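You operate a simulated robot arm through the tools that you are given. There is no shell and no other tool.

Carry out the task below with a simulated two-armed robot. There is one attempt and no reset: what you move stays moved.

## Task
Let the dirty water out of the large basin and scrub off the grey scum.
Fine: wait till it has drained, stopper onto the drying mat, use the white brush and put it back. Set down upright: black stopper, white brush. What is to be rubbed or washed off counts as gone when no trace of it is left.

The check looks at the end state, three seconds after you hand in, the way a careful person would. Anything else that was tipped, shoved, dropped, spilled or broken makes it a failure. A push-on lid holds only when it is set on centred and level and pressed home; a screw cap is set on level and turned clockwise until tight.

## Robot
Two 7-joint arms with two-finger grippers on one trunk that stands fixed in place. Base frame: the origin is at the foot of the trunk, x ahead of it, y to its left, z up. Units: m, rad, N and s.
The left shoulder is at [0.078, 0.151, 0.988], the right one opposite. With the tool pointing down near the work surface each hand reaches from about 0.32 to 0.8 m from the base axis, measured 20 degrees to its own side. Payload 2.54 kg a hand.
The TCP of each hand is the grasp point between the finger pads, 0.03 m short of the fingertips. In the tool frame z runs along the fingers and y along their closing line. The gripper opens to 0.116 m. The gripper's body begins 0.095 m behind the TCP.
Orientation is told as [roll, pitch, yaw] about the base's x, y, z axes, in that order, counted from this pose: with the fingers straight down and closing along the base's y, the tool's x points along the base's -x, its y along +y and its z along -z.

## Interface
- The arms move only by the tool play_rows. It takes "left_plan", "right_plan" or both (then of equal length, played together; a hand with none holds still); each is a list of rows, each a list of 2 entries, a list of its own where there are three numbers: the shift along the tool's x, y, z in m, then the turn, a rotation vector about the tool's x, y, z in rad. In form: [[[dx, dy, dz], [ax, ay, az]], ...]. A call has 1 to 20 rows; each row is the pose to reach, as a shift and turn from the pose commanded when the call began, along the tool's axes at that moment. "left_fingers" and "right_fingers" are, for a hand that has rows, the gripper command, from -1 (fully open) to 1 (shut), values between in proportion, set as the call begins (left out, the last holds). Rows are played at 5 a second. More than 0.05 m and 0.15 rad between two rows, or a gripper value outside its range, and nothing of the call is played. Where a pose cannot be reached the arm comes as near as it can. A force on the tool above 90 N (or 10 N above the force at the start of the call, whichever is more), or a blocked arm, ends the call early, and 0.2 s more pass. The fingers move at their own pace (about 0.072 m/s each) and stop on an object; they squeeze with about 33 N. The grip force told is the motor's: it shows also when the fingers shut on nothing. Time passes only in rows, and 0.2 s behind the last, so rows that repeat a pose let the fingers close. It gives the time, the measured TCP pose, the force on the tool (base axes), the opening and the grip force at its end, in the units of the frame above (readings bear some noise), with the torque about the TCP (base axes, N m) and any sound that the robot's microphone picked up, and new pictures: "pictures" is both (left out), scene, wrist or none (wrist: the cameras of the hands that moved).
- Cameras (640 x 400 px; columns grow to the right, rows downward): "scene" is now at [0.1601, 0.0178, 1.15]; the picture's right is [0.18, -0.98, 0.00], its down [-0.16, -0.03, -0.99] and it looks along [0.97, 0.17, -0.16] (base axes); focal length 214 px, centre (320, 200). "left" rides on the left gripper at [0.069, 0.015, -0.122] in its tool frame; the picture's right is [-0.22, 0.98, 0.00], its down [-0.83, -0.18, -0.53] and it looks along [-0.52, -0.12, 0.85] (tool axes); focal length 251 px, centre (320, 200). "right" rides on the right gripper at [0.069, -0.015, -0.122] in its tool frame; the picture's right is [0.21, 0.98, 0.00], its down [-0.83, 0.18, -0.53] and it looks along [-0.52, 0.11, 0.85] (tool axes); focal length 251 px, centre (320, 200). There is no depth. A picture from a camera that has moved, and an enlarged one, comes with that camera's place and axes in the base frame and with its lens.
- lift_body(by): slides the trunk up (or, below 0, down) by that many m; the arms and the scene camera ride with it, the base frame stays. It gives what a move gives, with no picture.
- pan_tilt(pan, tilt): turns the head with the scene camera to pan (to the left, within 1.396 rad either way) and tilt (down, from -0.506 to 1.204), counted from straight ahead of the robot. It gives what a move gives, and a new picture of the scene camera.
- zoom(camera, box): a new picture of the part [left, top, right, bottom] of that camera's present view, enlarged. No time passes.
- hand_in(): hands the job in; it is judged then, once.

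Nothing tells you positions but the pictures and the camera data. Unless the task says otherwise, let go and move clear before handing in.

The tools are called by a JSON object that holds its "op" and its "data". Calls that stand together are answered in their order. play_rows: Moves the arms, as the interface text tells. Its arguments: {"type":"object","properties":{"left_plan":{"type":"array","items":{"type":"array"}},"left_fingers":{"type":"number"},"right_plan":{"type":"array","items":{"type":"array"}},"right_fingers":{"type":"number"},"pictures":{"type":"string","enum":["both","scene","wrist","none"]}},"required":[]} The other tools are called the same way: lift_body (by) slides the trunk up or down; pan_tilt (pan, tilt) turns the head that bears the scene camera; zoom (camera, box) takes an enlarged picture of a part of a camera's view; hand_in () hands the job in.

At the start:

```text
clock: 0.0
left_position: [0.4284, 0.2178, 1.1477]
left_tcp_rot: [0.0, -0.001, 0.0]
left_contact_force: [0.4, -0.4, -0.4]
left_torque: [-0.01, -0.01, -0.01]
left_width: 0.1162
left_finger_force: 0.0
right_position: [0.3807, -0.1468, 1.165]
right_tcp_rot: [0.001, -0.004, -0.002]
right_contact_force: [0.1, 0.9, 0.3]
right_torque: [0.0, -0.01, -0.03]
right_width: 0.1161
right_finger_force: 0.0
trunk travel left (down, up): [-0.225, 0.064]
head pan, tilt: [0.178, 0.166]
```

scene: 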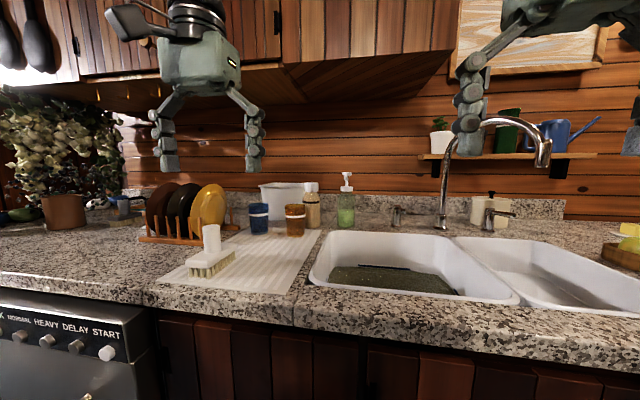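
right: 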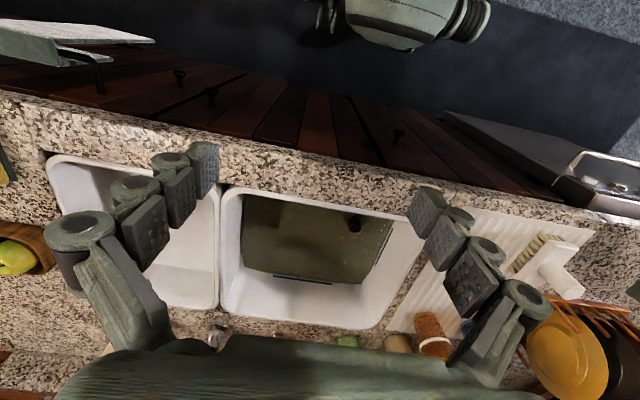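
left: 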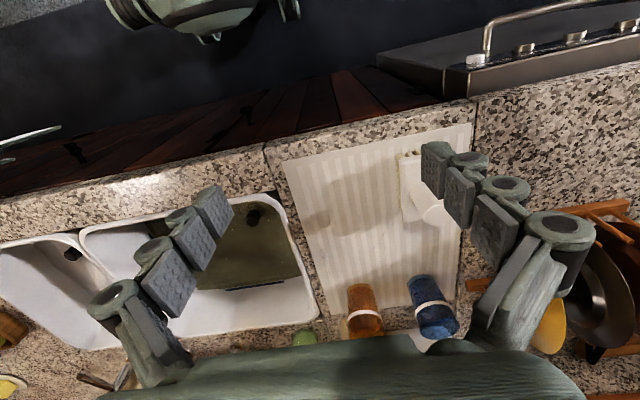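

I see a double sink: the left (large) basin holds dirty water, with a dark stopper visible at its near-left corner, and a white brush lies on the drying mat to the left. I'll look closer before moving anything.

{"op": "zoom", "data": {"camera": "scene", "box": [300, 220, 520, 320]}}

{"op": "zoom", "data": {"camera": "scene", "box": [150, 180, 330, 300]}}

{"op": "zoom", "data": {"camera": "right", "box": [210, 170, 450, 340]}}

{"op": "zoom", "data": {"camera": "left", "box": [340, 120, 520, 250]}}

{"op": "pan_tilt", "data": {"pan": 0.1, "tilt": 0.9}}

```text
2.91 times, centred on (410, 270) of scene
camera zoom: at [0.1601, 0.0178, 1.15], right [0.18, -0.98, 0.0], down [-0.16, -0.03, -0.99], along [0.97, 0.17, -0.16], focal length 624 px, centre (58, -4)
```

zoom: 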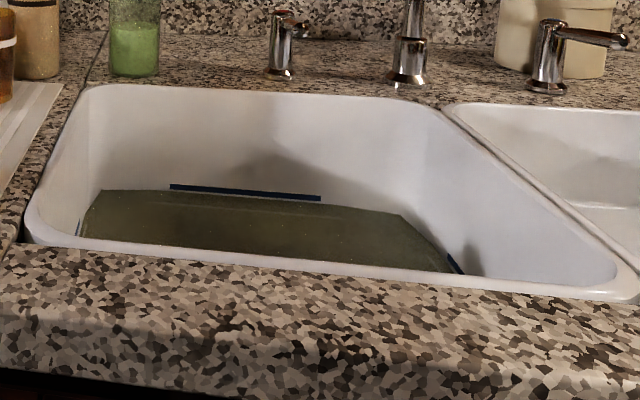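

```text
3.33 times, centred on (240, 240) of scene
camera zoom: at [0.1601, 0.0178, 1.15], right [0.18, -0.98, 0.0], down [-0.16, -0.03, -0.99], along [0.97, 0.17, -0.16], focal length 715 px, centre (587, 67)
```

zoom: 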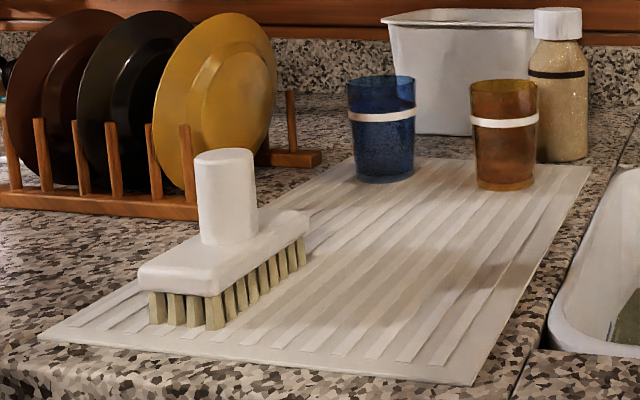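

```text
2.35 times, centred on (330, 255) of right
camera zoom: at [0.3101, -0.1628, 1.2867], right [-0.21, 0.98, 0.0], down [0.83, 0.18, 0.54], along [0.52, 0.11, -0.84], focal length 592 px, centre (296, 71)
```

zoom: 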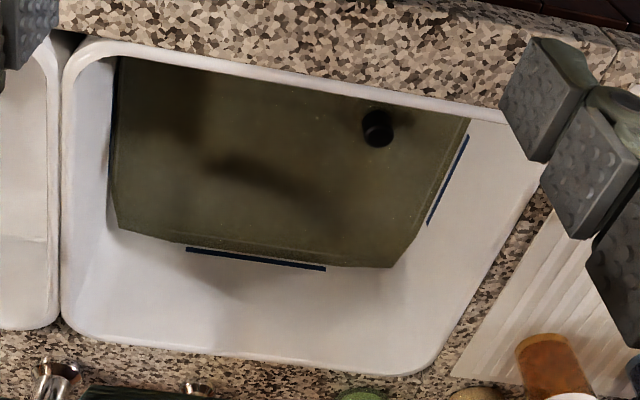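

```text
3.08 times, centred on (430, 185) of left
camera zoom: at [0.3597, 0.2332, 1.27], right [0.22, 0.98, 0.0], down [0.83, -0.18, 0.53], along [0.52, -0.12, -0.85], focal length 774 px, centre (-18, 246)
```

zoom: 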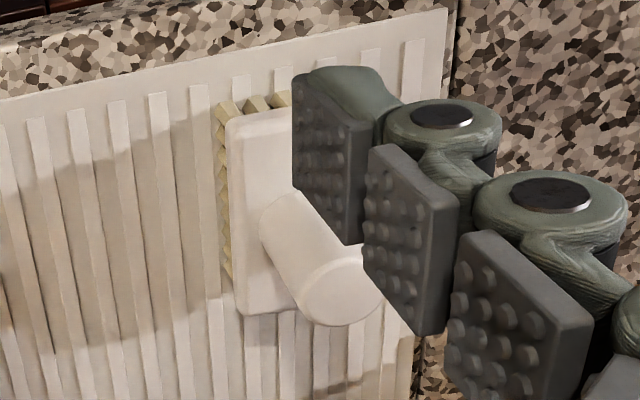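

```text
clock: 1.1
left_position: [0.4282, 0.2178, 1.1474]
left_tcp_rot: [0.0, 0.0, -0.001]
left_contact_force: [0.8, -0.6, 0.5]
left_torque: [-0.01, -0.01, 0.0]
left_width: 0.116
left_finger_force: 0.1
right_position: [0.3801, -0.1459, 1.1638]
right_tcp_rot: [0.001, 0.0, -0.001]
right_contact_force: [0.6, 0.8, -0.1]
right_torque: [0.02, -0.01, -0.03]
right_width: 0.1163
right_finger_force: 0.1
trunk travel left (down, up): [-0.225, 0.064]
head pan, tilt: [0.099, 0.901]
camera scene: at [0.1439, 0.009, 1.0852], right [0.1, -1.0, 0.0], down [-0.78, -0.08, -0.62], along [0.62, 0.06, -0.78], focal length 214 px, centre (320, 200)
```

scene: 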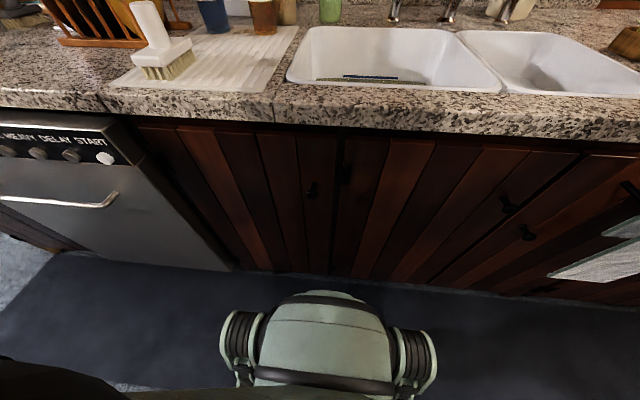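

The stopper sits near the front-left of the large basin at about (0.67, 0.00, 0.79), the counter is near z≈0.92, and the brush knob is near (0.56, 0.33, 1.02). I'll bring the right hand over the stopper for a better look.

{"op": "play_rows", "data": {"right_plan": [[[-0.037, 0.021, 0.011], [0, 0, 0]], [[-0.074, 0.042, 0.022], [0, 0, 0]], [[-0.11, 0.063, 0.033], [0, 0, 0]], [[-0.147, 0.084, 0.044], [0, 0, 0]], [[-0.184, 0.105, 0.055], [0, 0, 0]], [[-0.22, 0.127, 0.065], [0, 0, 0]], [[-0.22, 0.127, 0.065], [0, 0, 0]]], "pictures": "wrist"}}

```text
clock: 2.7
left_position: [0.4282, 0.2186, 1.1472]
left_tcp_rot: [0.001, -0.001, -0.001]
left_contact_force: [-0.5, -0.2, 0.3]
left_torque: [0.01, 0.03, -0.03]
left_width: 0.1159
left_finger_force: 0.0
right_position: [0.6004, -0.0191, 1.1013]
right_tcp_rot: [0.002, -0.001, -0.002]
right_contact_force: [-1.1, -0.1, 0.5]
right_torque: [0.0, 0.03, -0.01]
right_width: 0.1163
right_finger_force: 0.1
trunk travel left (down, up): [-0.225, 0.064]
head pan, tilt: [0.099, 0.901]
camera right: at [0.5301, -0.0363, 1.2228], right [-0.21, 0.98, 0.0], down [0.83, 0.18, 0.54], along [0.52, 0.11, -0.84], focal length 251 px, centre (320, 200)
```

right: 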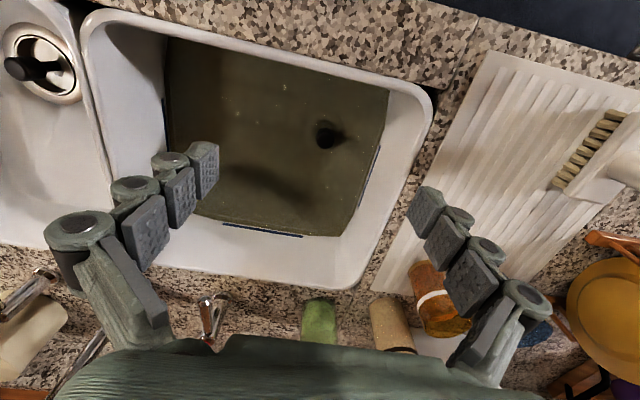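

The stopper shows at the predicted place. I'll zoom on it and on the basin to judge shape and water.

{"op": "zoom", "data": {"camera": "right", "box": [280, 100, 380, 170]}}

{"op": "zoom", "data": {"camera": "right", "box": [0, 10, 120, 120]}}

{"op": "zoom", "data": {"camera": "right", "box": [140, 20, 440, 290]}}

{"op": "pan_tilt", "data": {"pan": 0.1, "tilt": 0.55}}

```text
5.71 times, centred on (330, 135) of right
camera zoom: at [0.5301, -0.0363, 1.2228], right [-0.21, 0.98, 0.0], down [0.83, 0.18, 0.54], along [0.52, 0.11, -0.84], focal length 1437 px, centre (263, 571)
```

zoom: 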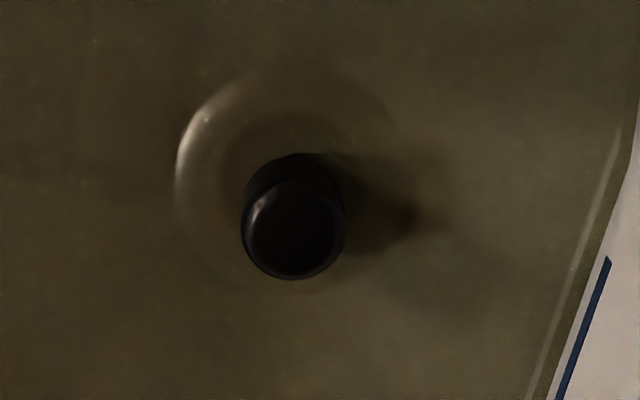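

```text
3.64 times, centred on (60, 65) of right
camera zoom: at [0.5301, -0.0363, 1.2228], right [-0.21, 0.98, 0.0], down [0.83, 0.18, 0.54], along [0.52, 0.11, -0.84], focal length 914 px, centre (1266, 691)
```

zoom: 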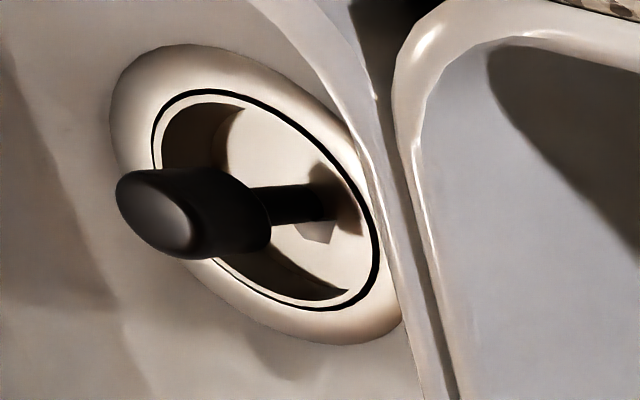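

```text
1.48 times, centred on (290, 155) of right
camera zoom: at [0.5301, -0.0363, 1.2228], right [-0.21, 0.98, 0.0], down [0.83, 0.18, 0.54], along [0.52, 0.11, -0.84], focal length 372 px, centre (364, 267)
```

zoom: 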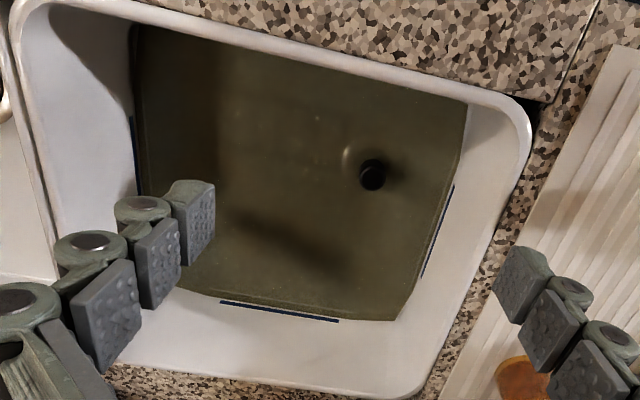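

```text
clock: 3.5
left_position: [0.4285, 0.2184, 1.1466]
left_tcp_rot: [0.001, 0.001, -0.001]
left_contact_force: [-1.2, 0.1, 0.0]
left_torque: [0.0, -0.01, -0.03]
left_width: 0.1161
left_finger_force: 0.1
right_position: [0.5997, -0.0196, 1.1012]
right_tcp_rot: [0.002, -0.003, -0.003]
right_contact_force: [0.1, 0.7, 0.0]
right_torque: [-0.01, 0.0, 0.0]
right_width: 0.1161
right_finger_force: 0.1
trunk travel left (down, up): [-0.225, 0.064]
head pan, tilt: [0.099, 0.55]
camera scene: at [0.1581, 0.0104, 1.1143], right [0.1, -1.0, 0.0], down [-0.52, -0.05, -0.85], along [0.85, 0.08, -0.52], focal length 214 px, centre (320, 200)
```

scene: 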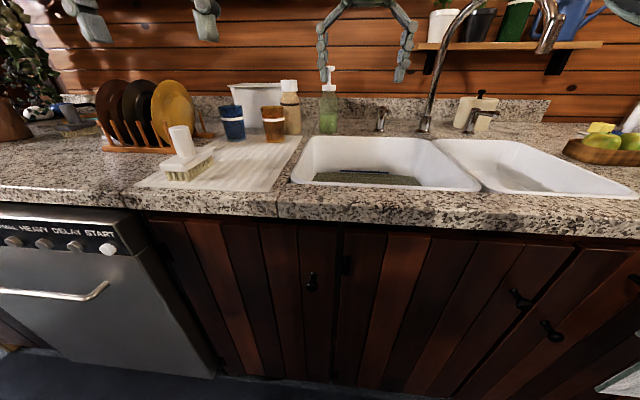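

Triangulating the two wrist views puts the knob top at about (0.674, 0.003, 0.789). I'll descend above it with the fingers partly open and check alignment.

{"op": "play_rows", "data": {"right_plan": [[[-0.0185, 0.0056, 0.0375], [0, 0, 0]], [[-0.037, 0.0112, 0.075], [0, 0, 0]], [[-0.0555, 0.0168, 0.1125], [0, 0, 0]], [[-0.074, 0.0224, 0.15], [0, 0, 0]], [[-0.074, 0.0224, 0.15], [0, 0, 0]]], "right_fingers": -0.2, "pictures": "wrist"}}

```text
clock: 4.7
left_position: [0.4289, 0.2187, 1.1464]
left_tcp_rot: [0.0, 0.0, -0.001]
left_contact_force: [0.9, 0.4, 0.1]
left_torque: [-0.02, 0.0, 0.02]
left_width: 0.1158
left_finger_force: 0.0
right_position: [0.6694, 0.0028, 0.9524]
right_tcp_rot: [0.001, -0.001, -0.002]
right_contact_force: [0.9, 0.0, -0.6]
right_torque: [-0.03, 0.0, -0.02]
right_width: 0.0697
right_finger_force: 0.2
trunk travel left (down, up): [-0.225, 0.064]
head pan, tilt: [0.099, 0.55]
camera right: at [0.6003, -0.0137, 1.0741], right [-0.21, 0.98, 0.0], down [0.83, 0.18, 0.54], along [0.52, 0.11, -0.84], focal length 251 px, centre (320, 200)
```

right: 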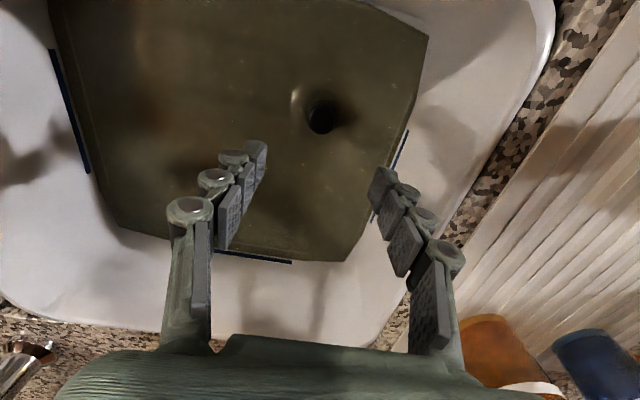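

The gripper is aligned with the knob. I'll descend to about z=0.80 around it.

{"op": "play_rows", "data": {"right_plan": [[[-0.001, 0, 0.04], [0, 0, 0]], [[-0.003, 0, 0.08], [0, 0, 0]], [[-0.003, 0, 0.11], [0, 0, 0]], [[-0.003, 0, 0.13], [0, 0, 0]], [[-0.003, 0, 0.145], [0, 0, 0]], [[-0.003, 0, 0.152], [0, 0, 0]], [[-0.003, 0, 0.152], [0, 0, 0]]], "pictures": "wrist"}}

```text
clock: 6.3
left_position: [0.4296, 0.2179, 1.1472]
left_tcp_rot: [-0.001, 0.0, 0.001]
left_contact_force: [0.5, -0.1, -0.3]
left_torque: [-0.03, 0.0, -0.03]
left_width: 0.1158
left_finger_force: 0.2
right_position: [0.679, 0.0034, 0.7989]
right_tcp_rot: [0.001, -0.003, -0.001]
right_contact_force: [-0.5, 0.3, 0.7]
right_torque: [-0.03, 0.0, 0.0]
right_width: 0.0697
right_finger_force: 0.1
trunk travel left (down, up): [-0.225, 0.064]
head pan, tilt: [0.099, 0.55]
camera right: at [0.6082, -0.0138, 0.9208], right [-0.21, 0.98, 0.0], down [0.83, 0.18, 0.54], along [0.52, 0.11, -0.84], focal length 251 px, centre (320, 200)
```

right: 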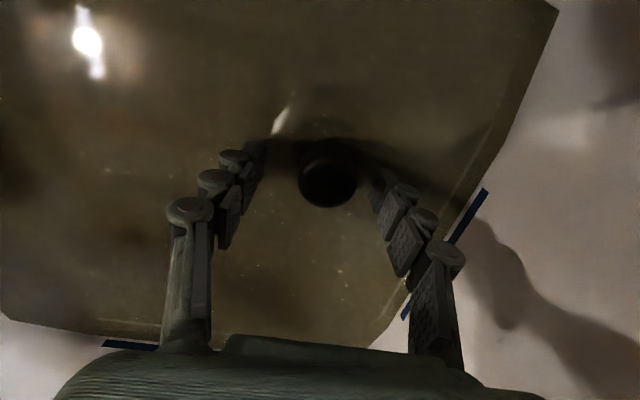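

The fingertips straddle the knob. I'll lower 5 mm more and close.

{"op": "play_rows", "data": {"right_plan": [[[0.003, 0.001, 0.005], [0, 0, 0]], [[0.003, 0.001, 0.005], [0, 0, 0]]], "pictures": "none"}}

{"op": "play_rows", "data": {"right_plan": [[[0, 0, 0], [0, 0, 0]], [[0, 0, 0], [0, 0, 0]], [[0, 0, 0], [0, 0, 0]], [[0, 0, 0], [0, 0, 0]], [[0, 0, 0], [0, 0, 0]]], "right_fingers": 1, "pictures": "wrist"}}

```text
clock: 6.9
left_position: [0.4301, 0.2188, 1.1482]
left_tcp_rot: [-0.001, 0.001, 0.001]
left_contact_force: [-0.5, 0.5, -1.1]
left_torque: [0.05, 0.03, 0.02]
left_width: 0.1161
left_finger_force: 0.0
right_position: [0.6753, 0.0034, 0.7922]
right_tcp_rot: [0.002, -0.002, 0.0]
right_contact_force: [-0.1, 0.1, 0.2]
right_torque: [0.0, -0.01, 0.01]
right_width: 0.07
right_finger_force: 0.0
trunk travel left (down, up): [-0.225, 0.064]
head pan, tilt: [0.099, 0.55]
```

```text
clock: 8.1
left_position: [0.4292, 0.2185, 1.1472]
left_tcp_rot: [0.001, -0.001, 0.001]
left_contact_force: [0.1, -0.8, 1.3]
left_torque: [0.01, -0.01, -0.01]
left_width: 0.116
left_finger_force: 0.0
right_position: [0.6749, 0.0035, 0.7931]
right_tcp_rot: [0.0, -0.002, -0.002]
right_contact_force: [0.7, 0.9, 0.6]
right_torque: [-0.03, 0.01, 0.02]
right_width: 0.0293
right_finger_force: 33.2
trunk travel left (down, up): [-0.225, 0.064]
head pan, tilt: [0.099, 0.55]
camera right: at [0.6044, -0.0132, 0.9149], right [-0.21, 0.98, 0.0], down [0.83, 0.18, 0.54], along [0.52, 0.11, -0.84], focal length 251 px, centre (320, 200)
```

right: 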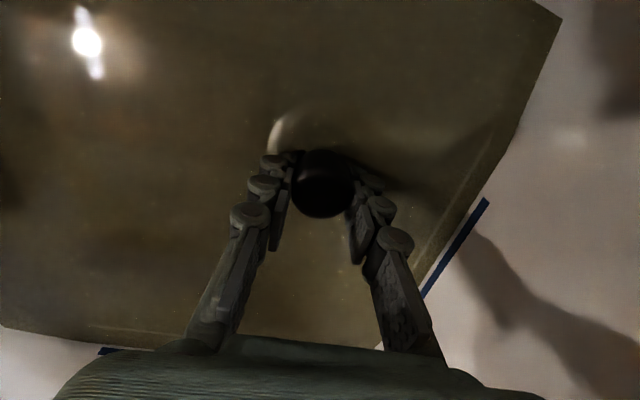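

The knob is gripped (29 mm, 33 N). I'll lift straight up, slowly at first.

{"op": "play_rows", "data": {"right_plan": [[[0, 0, -0.01], [0, 0, 0]], [[0, 0, -0.02], [0, 0, 0]], [[0, 0, -0.035], [0, 0, 0]], [[0, 0, -0.055], [0, 0, 0]], [[0, 0, -0.08], [0, 0, 0]], [[0, 0, -0.08], [0, 0, 0]]], "pictures": "wrist"}}

```text
clock: 9.5
left_position: [0.4287, 0.2187, 1.1479]
left_tcp_rot: [0.0, 0.0, 0.0]
left_contact_force: [-0.8, 0.7, -0.1]
left_torque: [0.0, 0.0, 0.0]
left_width: 0.1161
left_finger_force: 0.1
right_position: [0.6751, 0.0051, 0.8735]
right_tcp_rot: [0.001, -0.003, -0.001]
right_contact_force: [0.4, -0.1, -0.7]
right_torque: [-0.03, 0.0, -0.01]
right_width: 0.029
right_finger_force: 33.4
trunk travel left (down, up): [-0.225, 0.064]
head pan, tilt: [0.099, 0.55]
camera right: at [0.6051, -0.0113, 0.9947], right [-0.21, 0.98, 0.0], down [0.83, 0.18, 0.54], along [0.52, 0.11, -0.84], focal length 251 px, centre (320, 200)
```

right: 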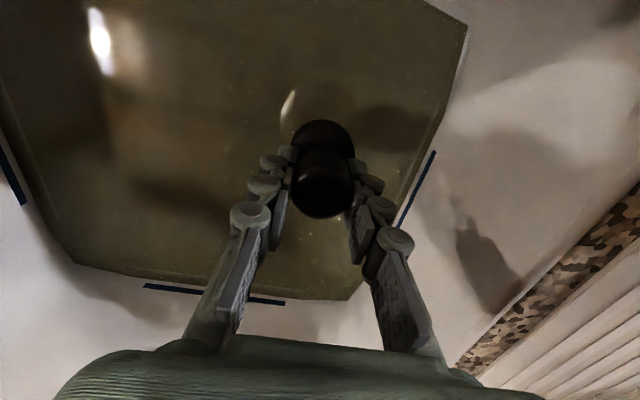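

The stopper is out and free. I'll raise it above the rim and look at its shape and at the draining water.

{"op": "play_rows", "data": {"right_plan": [[[0, 0, -0.04], [0, 0, 0]], [[0, 0, -0.08], [0, 0, 0]], [[0, 0, -0.12], [0, 0, 0]], [[0, 0, -0.16], [0, 0, 0]], [[0, 0, -0.19], [0, 0, 0]], [[0, 0, -0.19], [0, 0, 0]]], "pictures": "both"}}

{"op": "pan_tilt", "data": {"pan": 0.1, "tilt": 0.2}}

```text
clock: 10.9
left_position: [0.4275, 0.218, 1.1487]
left_tcp_rot: [-0.001, -0.002, -0.002]
left_contact_force: [-0.6, -0.2, 0.6]
left_torque: [-0.03, -0.06, -0.01]
left_width: 0.1161
left_finger_force: 0.1
right_position: [0.6581, 0.003, 1.0588]
right_tcp_rot: [0.004, -0.004, -0.002]
right_contact_force: [-0.2, 0.9, 0.0]
right_torque: [0.04, -0.06, 0.03]
right_width: 0.0295
right_finger_force: 32.9
right hand out of reach, approached as far as the arm can: row 4, 5, 6
trunk travel left (down, up): [-0.225, 0.064]
head pan, tilt: [0.099, 0.55]
camera scene: at [0.157, 0.0104, 1.1147], right [0.1, -1.0, 0.0], down [-0.52, -0.05, -0.85], along [0.85, 0.08, -0.52], focal length 214 px, centre (320, 200)
camera right: at [0.5882, -0.0132, 1.1802], right [-0.21, 0.98, 0.0], down [0.82, 0.18, 0.54], along [0.53, 0.11, -0.84], focal length 251 px, centre (320, 200)
```

scene: 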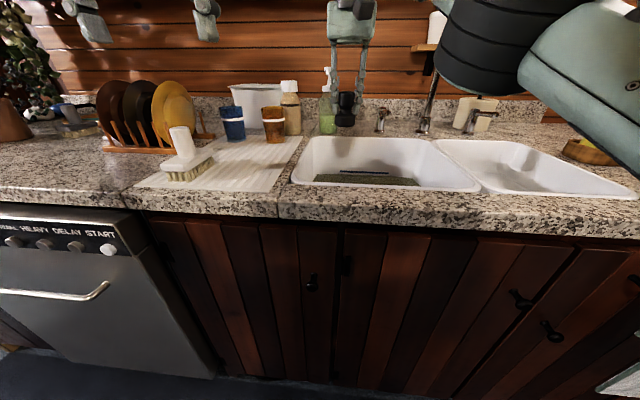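
right: 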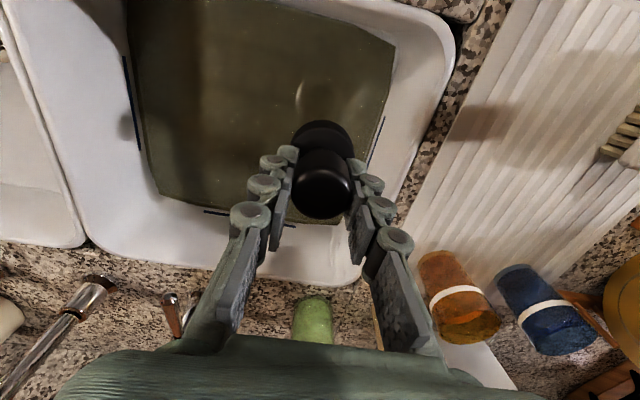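

```text
clock: 11.8
left_position: [0.4293, 0.2192, 1.147]
left_tcp_rot: [0.0, 0.0, -0.001]
left_contact_force: [1.0, 0.9, 0.7]
left_torque: [0.01, 0.01, 0.0]
left_width: 0.1161
left_finger_force: 0.1
right_position: [0.6604, 0.0024, 1.0564]
right_tcp_rot: [0.002, -0.003, -0.001]
right_contact_force: [0.1, 0.1, -1.1]
right_torque: [0.02, -0.01, -0.05]
right_width: 0.0295
right_finger_force: 32.9
trunk travel left (down, up): [-0.225, 0.064]
head pan, tilt: [0.099, 0.201]
camera scene: at [0.1615, 0.0107, 1.1466], right [0.1, -1.0, 0.0], down [-0.2, -0.02, -0.98], along [0.97, 0.1, -0.2], focal length 214 px, centre (320, 200)
```

scene: 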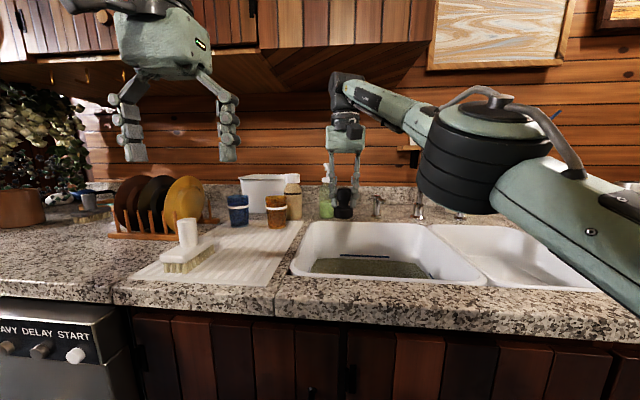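

{"op": "zoom", "data": {"camera": "scene", "box": [310, 140, 380, 230]}}

{"op": "zoom", "data": {"camera": "scene", "box": [280, 200, 450, 300]}}

{"op": "zoom", "data": {"camera": "right", "box": [100, 0, 480, 280]}}

```text
4.44 times, centred on (345, 185) of scene
camera zoom: at [0.1615, 0.0107, 1.1466], right [0.1, -1.0, 0.0], down [-0.2, -0.02, -0.98], along [0.97, 0.1, -0.2], focal length 953 px, centre (209, 267)
```

zoom: 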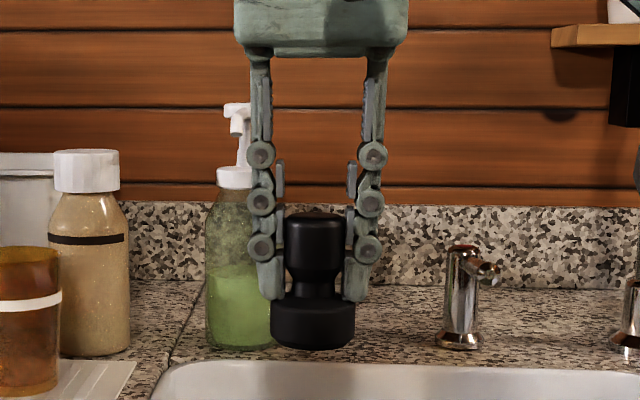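

```text
3.76 times, centred on (365, 250) of scene
camera zoom: at [0.1615, 0.0107, 1.1466], right [0.1, -1.0, 0.0], down [-0.2, -0.02, -0.98], along [0.97, 0.1, -0.2], focal length 807 px, centre (151, 12)
```

zoom: 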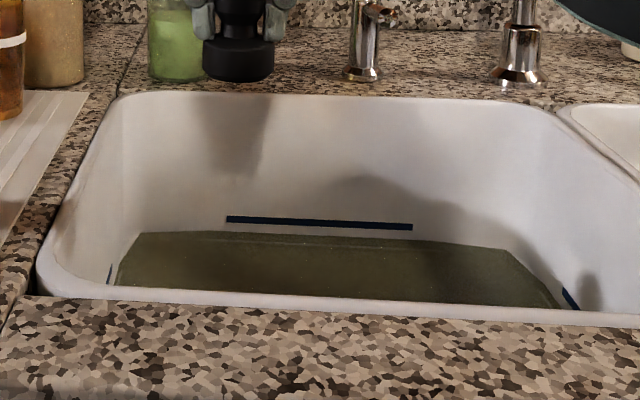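

```text
1.43 times, centred on (290, 140) of right
camera zoom: at [0.5898, -0.0133, 1.1787], right [-0.21, 0.98, 0.0], down [0.83, 0.18, 0.54], along [0.52, 0.12, -0.84], focal length 359 px, centre (363, 286)
```

zoom: 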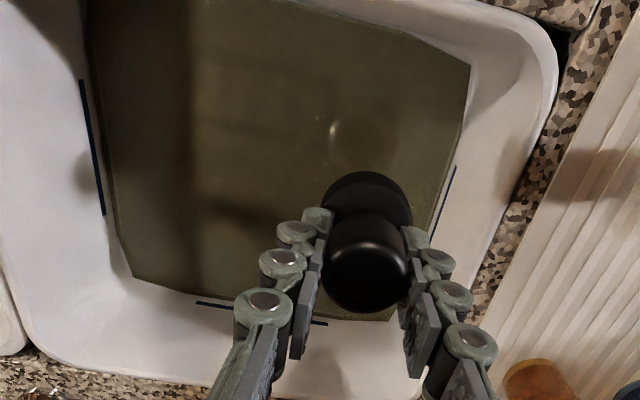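

The stopper is a knob on a 45 mm base, whose bottom hangs about 54 mm below the TCP. The water is slowly dropping; meanwhile I'll move the left hand aside and carry the stopper over the free part of the mat.

{"op": "play_rows", "data": {"right_plan": [[[0.012, 0.04, 0.003], [0, 0, 0]], [[0.024, 0.08, 0.006], [0, 0, 0]], [[0.036, 0.12, 0.01], [0, 0, 0]], [[0.048, 0.16, 0.013], [0, 0, 0]], [[0.06, 0.2025, 0.016], [0, 0, 0]], [[0.06, 0.2025, 0.016], [0, 0, 0]], [[0.06, 0.2025, 0.016], [0, 0, 0]]], "left_plan": [[[0, 0.04, 0], [0, 0, 0]], [[0, 0.08, 0], [0, 0, 0]], [[0, 0.11, 0], [0, 0, 0]], [[0, 0.13, 0], [0, 0, 0]], [[0, 0.13, 0], [0, 0, 0]], [[0, 0.13, 0], [0, 0, 0]], [[0, 0.13, 0], [0, 0, 0]]], "pictures": "both"}}

```text
clock: 13.3
left_position: [0.4288, 0.3479, 1.1481]
left_tcp_rot: [0.0, 0.0, -0.002]
left_contact_force: [0.5, 0.4, 0.3]
left_torque: [-0.01, 0.02, -0.01]
left_width: 0.1161
left_finger_force: 0.2
right_position: [0.581, 0.1579, 1.0333]
right_tcp_rot: [0.003, -0.002, -0.002]
right_contact_force: [-0.3, 0.0, -1.1]
right_torque: [0.01, -0.02, 0.01]
right_width: 0.0295
right_finger_force: 33.2
right hand out of reach, approached as far as the arm can: row 1, 2, 3, 4, 5, 6, 7
trunk travel left (down, up): [-0.225, 0.064]
head pan, tilt: [0.099, 0.201]
camera scene: at [0.1615, 0.0106, 1.1466], right [0.1, -1.0, 0.0], down [-0.2, -0.02, -0.98], along [0.98, 0.1, -0.2], focal length 214 px, centre (320, 200)
camera right: at [0.5105, 0.142, 1.1557], right [-0.21, 0.98, 0.0], down [0.83, 0.18, 0.54], along [0.52, 0.12, -0.84], focal length 251 px, centre (320, 200)
camera left: at [0.3596, 0.3633, 1.2707], right [0.22, 0.98, 0.0], down [0.83, -0.18, 0.53], along [0.52, -0.12, -0.85], focal length 251 px, centre (320, 200)
```

scene: 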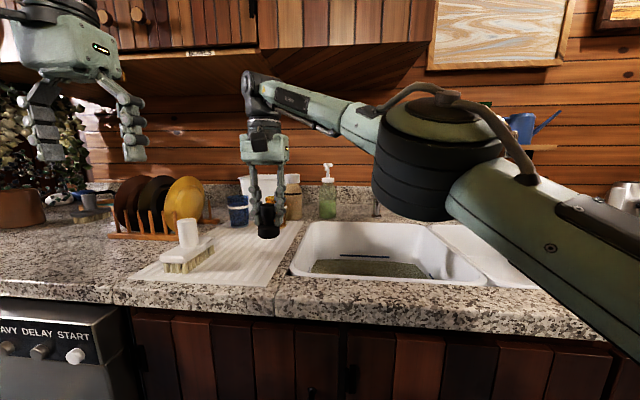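
right: 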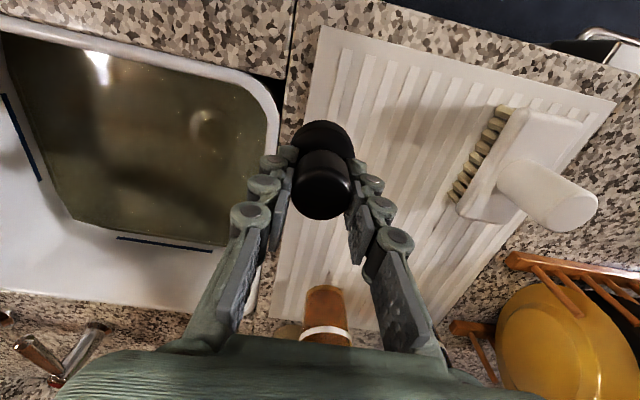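
left: 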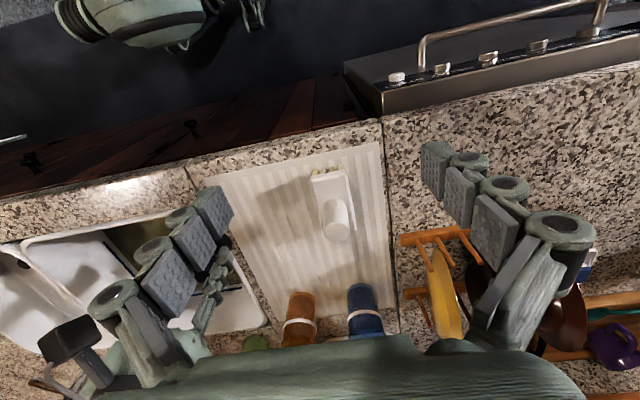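

The right arm is at its reach limit there (0.581, 0.158). I'll shift it nearer and lower and see where the commanded pose really stands.

{"op": "play_rows", "data": {"right_plan": [[[0.02, 0, 0.01], [0, 0, 0]], [[0.04, 0, 0.015], [0, 0, 0]], [[0.04, 0, 0.015], [0, 0, 0]]], "pictures": "wrist"}}

```text
clock: 14.2
left_position: [0.4284, 0.3491, 1.1488]
left_tcp_rot: [-0.001, 0.002, 0.0]
left_contact_force: [-0.2, -0.1, -0.6]
left_torque: [-0.01, 0.03, 0.0]
left_width: 0.1161
left_finger_force: 0.1
right_position: [0.5405, 0.1579, 1.019]
right_tcp_rot: [0.001, -0.002, -0.002]
right_contact_force: [-0.2, 0.3, -1.5]
right_torque: [0.02, -0.01, -0.01]
right_width: 0.0292
right_finger_force: 33.3
trunk travel left (down, up): [-0.225, 0.064]
head pan, tilt: [0.099, 0.201]
camera right: at [0.4699, 0.1428, 1.1404], right [-0.21, 0.98, 0.0], down [0.83, 0.18, 0.54], along [0.52, 0.11, -0.84], focal length 251 px, centre (320, 200)
```

right: 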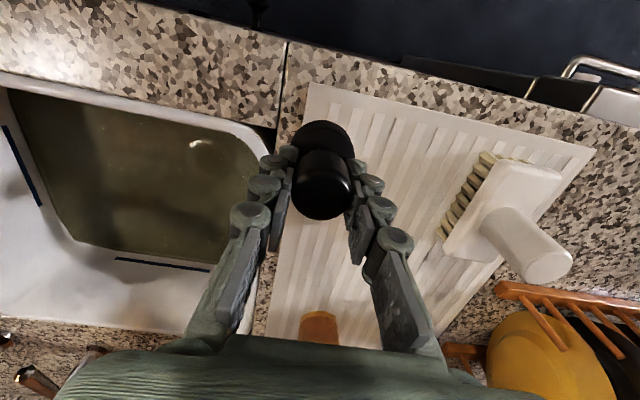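

{"op": "play_rows", "data": {"right_plan": [[[-0.007, 0.02, 0.01], [0, 0, 0]], [[-0.0145, 0.042, 0.02], [0, 0, 0]], [[-0.0145, 0.042, 0.02], [0, 0, 0]]], "pictures": "both"}}

```text
clock: 14.9
left_position: [0.429, 0.3492, 1.148]
left_tcp_rot: [0.0, -0.001, 0.0]
left_contact_force: [-0.1, 0.4, 0.5]
left_torque: [0.0, 0.02, -0.01]
left_width: 0.1161
left_finger_force: 0.0
right_position: [0.5554, 0.2001, 0.9952]
right_tcp_rot: [0.002, -0.001, -0.002]
right_contact_force: [0.0, -0.2, -1.4]
right_torque: [0.0, 0.03, -0.03]
right_width: 0.0293
right_finger_force: 32.7
trunk travel left (down, up): [-0.225, 0.064]
head pan, tilt: [0.099, 0.201]
camera scene: at [0.1615, 0.0107, 1.1467], right [0.1, -1.0, 0.0], down [-0.2, -0.02, -0.98], along [0.98, 0.1, -0.2], focal length 214 px, centre (320, 200)
camera right: at [0.485, 0.1842, 1.1164], right [-0.21, 0.98, 0.0], down [0.83, 0.18, 0.54], along [0.52, 0.11, -0.84], focal length 251 px, centre (320, 200)
```

scene: 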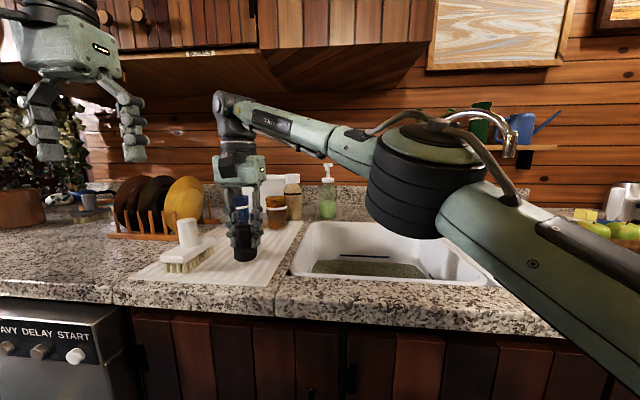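
right: 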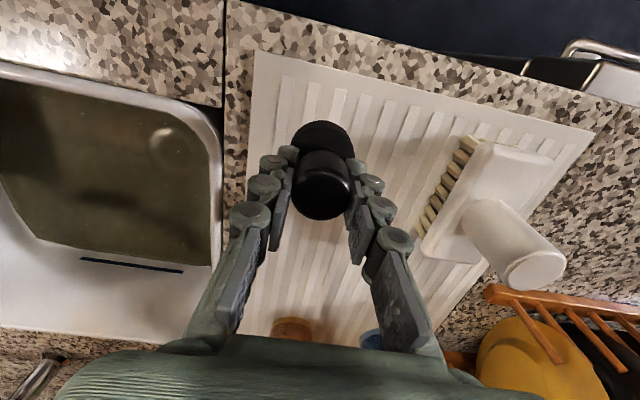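

{"op": "play_rows", "data": {"right_plan": [[[0, 0, 0.004], [0, 0, 0]], [[0, 0, 0.008], [0, 0, 0]], [[0, 0, 0.01], [0, 0, 0]]], "pictures": "none"}}

{"op": "zoom", "data": {"camera": "scene", "box": [200, 200, 290, 290]}}

```text
clock: 15.8
left_position: [0.4283, 0.3494, 1.1475]
left_tcp_rot: [0.0, 0.0, 0.0]
left_contact_force: [0.2, -0.2, -0.9]
left_torque: [0.0, 0.0, -0.03]
left_width: 0.1161
left_finger_force: 0.1
right_position: [0.555, 0.2007, 0.9848]
right_tcp_rot: [0.001, -0.002, -0.002]
right_contact_force: [0.5, 0.2, -1.4]
right_torque: [0.01, 0.01, -0.01]
right_width: 0.0294
right_finger_force: 32.8
trunk travel left (down, up): [-0.225, 0.064]
head pan, tilt: [0.099, 0.201]
```

```text
4.44 times, centred on (245, 245) of scene
camera zoom: at [0.1615, 0.0107, 1.1466], right [0.1, -1.0, 0.0], down [-0.2, -0.02, -0.98], along [0.98, 0.1, -0.2], focal length 953 px, centre (653, 0)
```

zoom: 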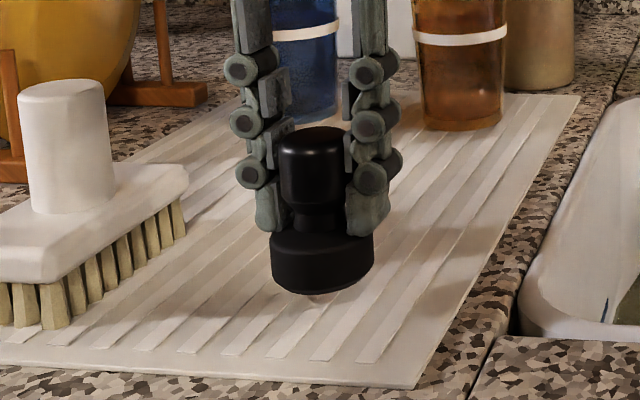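

{"op": "play_rows", "data": {"right_plan": [[[0, 0, 0.002], [0, 0, 0]], [[0, 0, 0.004], [0, 0, 0]], [[0, 0, 0.004], [0, 0, 0]]], "pictures": "none"}}

{"op": "play_rows", "data": {"right_plan": [[[0, 0, 0.002], [0, 0, 0]], [[0, 0, 0.003], [0, 0, 0]], [[0, 0, 0.003], [0, 0, 0]]], "pictures": "none"}}

{"op": "zoom", "data": {"camera": "scene", "box": [200, 200, 290, 290]}}

```text
clock: 16.6
left_position: [0.4283, 0.3486, 1.1493]
left_tcp_rot: [0.0, 0.0, -0.001]
left_contact_force: [-0.1, -0.9, 0.6]
left_torque: [0.04, -0.02, -0.01]
left_width: 0.116
left_finger_force: 0.1
right_position: [0.5554, 0.2012, 0.9817]
right_tcp_rot: [0.002, -0.003, -0.002]
right_contact_force: [0.3, 0.6, -1.3]
right_torque: [-0.03, 0.0, -0.03]
right_width: 0.0295
right_finger_force: 33.7
trunk travel left (down, up): [-0.225, 0.064]
head pan, tilt: [0.099, 0.201]
```

```text
clock: 17.4
left_position: [0.4281, 0.349, 1.148]
left_tcp_rot: [-0.001, 0.0, -0.001]
left_contact_force: [-1.6, -0.8, 0.2]
left_torque: [-0.01, -0.01, 0.01]
left_width: 0.1156
left_finger_force: 0.0
right_position: [0.5552, 0.2017, 0.9783]
right_tcp_rot: [0.001, -0.001, -0.002]
right_contact_force: [0.3, 0.2, -1.5]
right_torque: [0.04, -0.02, 0.0]
right_width: 0.0293
right_finger_force: 33.0
trunk travel left (down, up): [-0.225, 0.064]
head pan, tilt: [0.099, 0.201]
```

```text
4.44 times, centred on (245, 245) of scene
camera zoom: at [0.1615, 0.0107, 1.1466], right [0.1, -1.0, 0.0], down [-0.2, -0.02, -0.98], along [0.98, 0.1, -0.2], focal length 953 px, centre (653, 0)
```

zoom: 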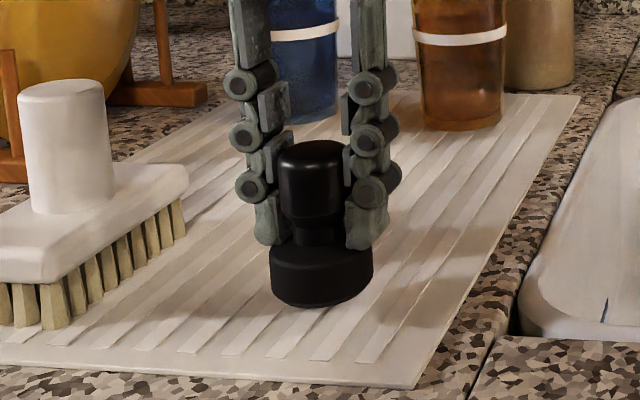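

{"op": "play_rows", "data": {"right_plan": [[[0, 0, 0.0015], [0, 0, 0]], [[0, 0, 0.003], [0, 0, 0]], [[0, 0, 0.003], [0, 0, 0]]], "pictures": "none"}}

{"op": "play_rows", "data": {"right_plan": [[[0, 0, 0.0015], [0, 0, 0]], [[0, 0, 0.003], [0, 0, 0]], [[0, 0, 0.003], [0, 0, 0]]], "pictures": "none"}}

{"op": "zoom", "data": {"camera": "scene", "box": [200, 200, 290, 290]}}

```text
clock: 18.1
left_position: [0.4298, 0.3488, 1.1487]
left_tcp_rot: [-0.001, 0.0, -0.002]
left_contact_force: [-0.5, -0.2, 0.4]
left_torque: [-0.03, -0.03, -0.03]
left_width: 0.116
left_finger_force: 0.0
right_position: [0.5542, 0.2032, 0.9761]
right_tcp_rot: [0.001, -0.003, -0.002]
right_contact_force: [-0.5, -0.3, -1.1]
right_torque: [-0.02, -0.02, -0.03]
right_width: 0.0296
right_finger_force: 32.9
trunk travel left (down, up): [-0.225, 0.064]
head pan, tilt: [0.099, 0.201]
```

```text
clock: 18.9
left_position: [0.4279, 0.3483, 1.1488]
left_tcp_rot: [0.001, 0.0, -0.001]
left_contact_force: [0.5, -0.7, -0.4]
left_torque: [0.02, -0.02, -0.04]
left_width: 0.1159
left_finger_force: 0.0
right_position: [0.5549, 0.2022, 0.9732]
right_tcp_rot: [0.002, -0.002, -0.001]
right_contact_force: [0.2, -0.4, -1.1]
right_torque: [0.01, 0.01, 0.02]
right_width: 0.0295
right_finger_force: 33.3
trunk travel left (down, up): [-0.225, 0.064]
head pan, tilt: [0.099, 0.201]
```

```text
4.44 times, centred on (245, 245) of scene
camera zoom: at [0.1615, 0.0107, 1.1466], right [0.1, -1.0, 0.0], down [-0.2, -0.02, -0.98], along [0.98, 0.1, -0.2], focal length 953 px, centre (653, 0)
```

zoom: 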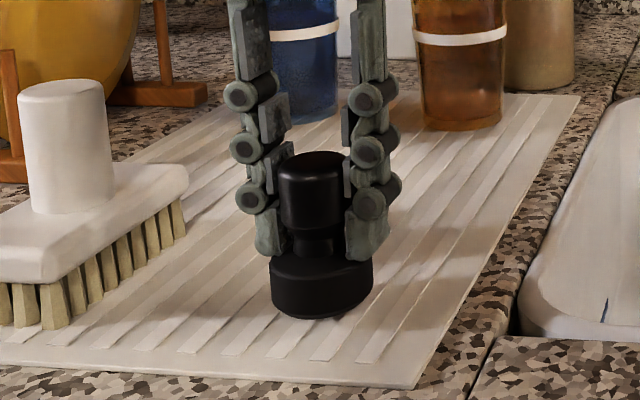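

{"op": "play_rows", "data": {"right_plan": [[[0, 0, 0.001], [0, 0, 0]], [[0, 0, 0.002], [0, 0, 0]], [[0, 0, 0.002], [0, 0, 0]]], "pictures": "none"}}

{"op": "play_rows", "data": {"right_plan": [[[0, 0, 0.001], [0, 0, 0]], [[0, 0, 0.002], [0, 0, 0]], [[0, 0, 0.002], [0, 0, 0]]], "pictures": "none"}}

{"op": "zoom", "data": {"camera": "scene", "box": [200, 200, 290, 290]}}

```text
clock: 19.8
left_position: [0.4291, 0.3485, 1.148]
left_tcp_rot: [-0.002, 0.0, 0.001]
left_contact_force: [-0.6, 0.1, -0.6]
left_torque: [0.0, -0.03, -0.01]
left_width: 0.1161
left_finger_force: 0.0
right_position: [0.5539, 0.2024, 0.971]
right_tcp_rot: [0.003, -0.002, -0.001]
right_contact_force: [-0.5, -0.2, -1.5]
right_torque: [0.02, 0.01, 0.02]
right_width: 0.0297
right_finger_force: 32.9
trunk travel left (down, up): [-0.225, 0.064]
head pan, tilt: [0.099, 0.201]
```

```text
clock: 20.6
left_position: [0.4289, 0.3488, 1.1483]
left_tcp_rot: [0.0, -0.002, 0.001]
left_contact_force: [0.3, 0.1, -0.1]
left_torque: [-0.01, 0.0, 0.01]
left_width: 0.1158
left_finger_force: 0.0
right_position: [0.5533, 0.2023, 0.9688]
right_tcp_rot: [0.002, -0.002, -0.002]
right_contact_force: [0.3, 0.7, -0.8]
right_torque: [-0.03, 0.0, 0.01]
right_width: 0.0295
right_finger_force: 33.0
trunk travel left (down, up): [-0.225, 0.064]
head pan, tilt: [0.099, 0.201]
```

```text
4.44 times, centred on (245, 245) of scene
camera zoom: at [0.1615, 0.0107, 1.1466], right [0.1, -1.0, 0.0], down [-0.2, -0.02, -0.98], along [0.98, 0.1, -0.2], focal length 953 px, centre (653, 0)
```

zoom: 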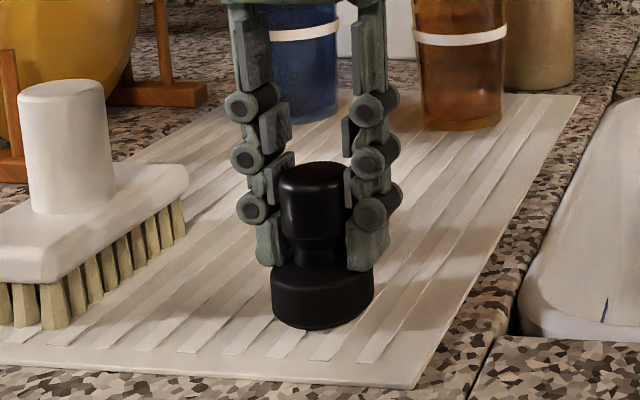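

{"op": "play_rows", "data": {"right_plan": [[[0, 0, 0.001], [0, 0, 0]], [[0, 0, 0.002], [0, 0, 0]], [[0, 0, 0.002], [0, 0, 0]]], "pictures": "none"}}

{"op": "play_rows", "data": {"right_plan": [[[0, 0, 0.001], [0, 0, 0]], [[0, 0, 0.0015], [0, 0, 0]], [[0, 0, 0.0015], [0, 0, 0]]], "pictures": "none"}}

{"op": "zoom", "data": {"camera": "scene", "box": [220, 220, 270, 290]}}

```text
clock: 21.4
left_position: [0.4285, 0.3496, 1.1474]
left_tcp_rot: [0.0, 0.001, 0.002]
left_contact_force: [-0.4, -0.5, 0.1]
left_torque: [-0.04, -0.02, -0.01]
left_width: 0.1161
left_finger_force: 0.1
right_position: [0.5542, 0.2013, 0.9656]
right_tcp_rot: [0.001, -0.002, -0.001]
right_contact_force: [-0.4, 0.2, -0.2]
right_torque: [0.0, -0.01, -0.01]
right_width: 0.0293
right_finger_force: 33.2
trunk travel left (down, up): [-0.225, 0.064]
head pan, tilt: [0.099, 0.201]
```

```text
clock: 22.1
left_position: [0.428, 0.3496, 1.1493]
left_tcp_rot: [-0.001, -0.002, 0.001]
left_contact_force: [-1.3, -0.3, -0.9]
left_torque: [0.02, -0.02, -0.01]
left_width: 0.116
left_finger_force: 0.0
right_position: [0.5536, 0.2008, 0.9668]
right_tcp_rot: [0.001, -0.002, -0.002]
right_contact_force: [-3.8, 3.3, 7.1]
right_torque: [0.04, 0.19, -0.06]
right_width: 0.0299
right_finger_force: 33.2
trunk travel left (down, up): [-0.225, 0.064]
head pan, tilt: [0.099, 0.201]
```

```text
5.71 times, centred on (245, 255) of scene
camera zoom: at [0.1607, 0.0108, 1.1469], right [0.1, -1.0, 0.0], down [-0.2, -0.02, -0.98], along [0.98, 0.1, -0.2], focal length 1226 px, centre (749, -114)
```

zoom: 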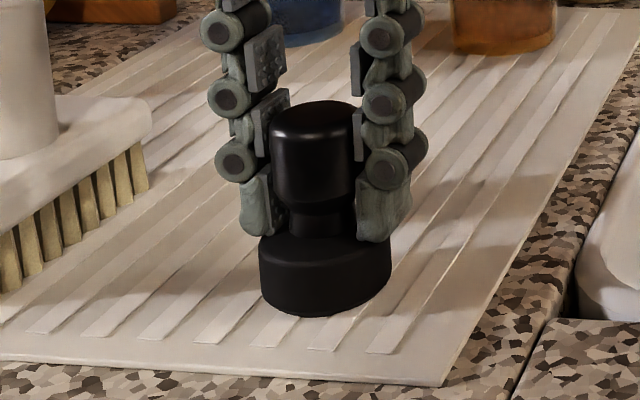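

Contact is felt (7 N): the stopper stands on the mat. I'll ease off 1 mm, open the fingers and rise straight up.

{"op": "play_rows", "data": {"right_plan": [[[0, 0, -0.001], [0, 0, 0]], [[0, 0, -0.001], [0, 0, 0]]], "pictures": "none"}}

{"op": "play_rows", "data": {"right_plan": [[[0, 0, 0], [0, 0, 0]], [[0, 0, 0], [0, 0, 0]], [[0, 0, 0], [0, 0, 0]], [[0, 0, 0], [0, 0, 0]]], "right_fingers": -0.2, "pictures": "wrist"}}

{"op": "play_rows", "data": {"right_plan": [[[0, 0, -0.02], [0, 0, 0]], [[0, 0, -0.04], [0, 0, 0]], [[0.01, -0.03, -0.05], [0, 0, 0]], [[0.02, -0.07, -0.055], [0, 0, 0]], [[0.03, -0.11, -0.06], [0, 0, 0]], [[0.03, -0.15, -0.07], [0, 0, 0]], [[0.03, -0.15, -0.07], [0, 0, 0]]], "pictures": "both"}}

```text
clock: 22.8
left_position: [0.4287, 0.3491, 1.1487]
left_tcp_rot: [-0.001, 0.0, 0.0]
left_contact_force: [-1.3, -0.4, 0.7]
left_torque: [0.03, 0.01, 0.0]
left_width: 0.116
left_finger_force: 0.2
right_position: [0.554, 0.2007, 0.9665]
right_tcp_rot: [0.0, -0.001, -0.002]
right_contact_force: [-2.1, -0.6, 1.0]
right_torque: [-0.04, 0.07, -0.04]
right_width: 0.0293
right_finger_force: 33.2
trunk travel left (down, up): [-0.225, 0.064]
head pan, tilt: [0.099, 0.201]
```

```text
clock: 23.8
left_position: [0.4288, 0.3485, 1.1474]
left_tcp_rot: [0.0, -0.001, 0.0]
left_contact_force: [0.5, -0.4, 1.8]
left_torque: [0.01, -0.01, -0.03]
left_width: 0.1159
left_finger_force: 0.1
right_position: [0.5543, 0.2015, 0.9663]
right_tcp_rot: [0.002, -0.002, -0.002]
right_contact_force: [-0.2, -0.3, -1.0]
right_torque: [-0.01, -0.04, 0.01]
right_width: 0.0695
right_finger_force: 0.1
trunk travel left (down, up): [-0.225, 0.064]
head pan, tilt: [0.099, 0.201]
camera right: at [0.4845, 0.1854, 1.088], right [-0.21, 0.98, 0.0], down [0.83, 0.18, 0.54], along [0.52, 0.11, -0.84], focal length 251 px, centre (320, 200)
```

right: 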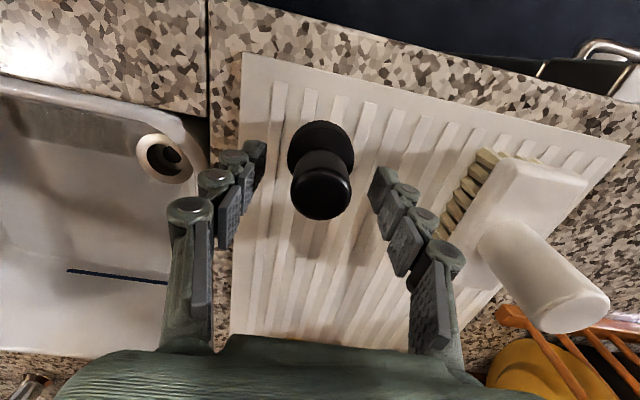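

```text
clock: 25.4
left_position: [0.4288, 0.3501, 1.1483]
left_tcp_rot: [0.002, 0.0, 0.0]
left_contact_force: [0.0, -0.5, 0.4]
left_torque: [0.04, 0.01, -0.02]
left_width: 0.1159
left_finger_force: 0.0
right_position: [0.5198, 0.0505, 1.0334]
right_tcp_rot: [0.003, -0.001, -0.002]
right_contact_force: [0.1, -0.8, -0.2]
right_torque: [0.01, 0.02, -0.02]
right_width: 0.0701
right_finger_force: 0.1
right hand out of reach, approached as far as the arm can: row 2
trunk travel left (down, up): [-0.225, 0.064]
head pan, tilt: [0.099, 0.201]
camera scene: at [0.1615, 0.0106, 1.1466], right [0.1, -1.0, 0.0], down [-0.2, -0.02, -0.98], along [0.98, 0.1, -0.2], focal length 214 px, centre (320, 200)
camera right: at [0.4508, 0.0347, 1.1546], right [-0.21, 0.98, 0.0], down [0.83, 0.18, 0.54], along [0.52, 0.11, -0.84], focal length 251 px, centre (320, 200)
```

scene: 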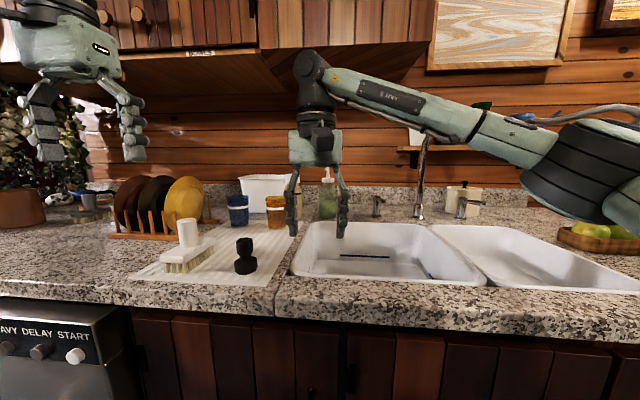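
right: 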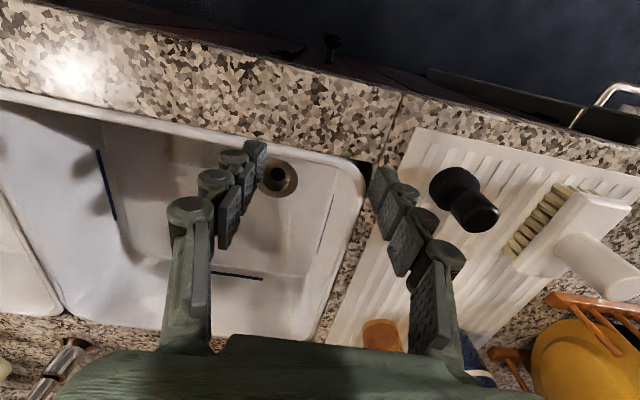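

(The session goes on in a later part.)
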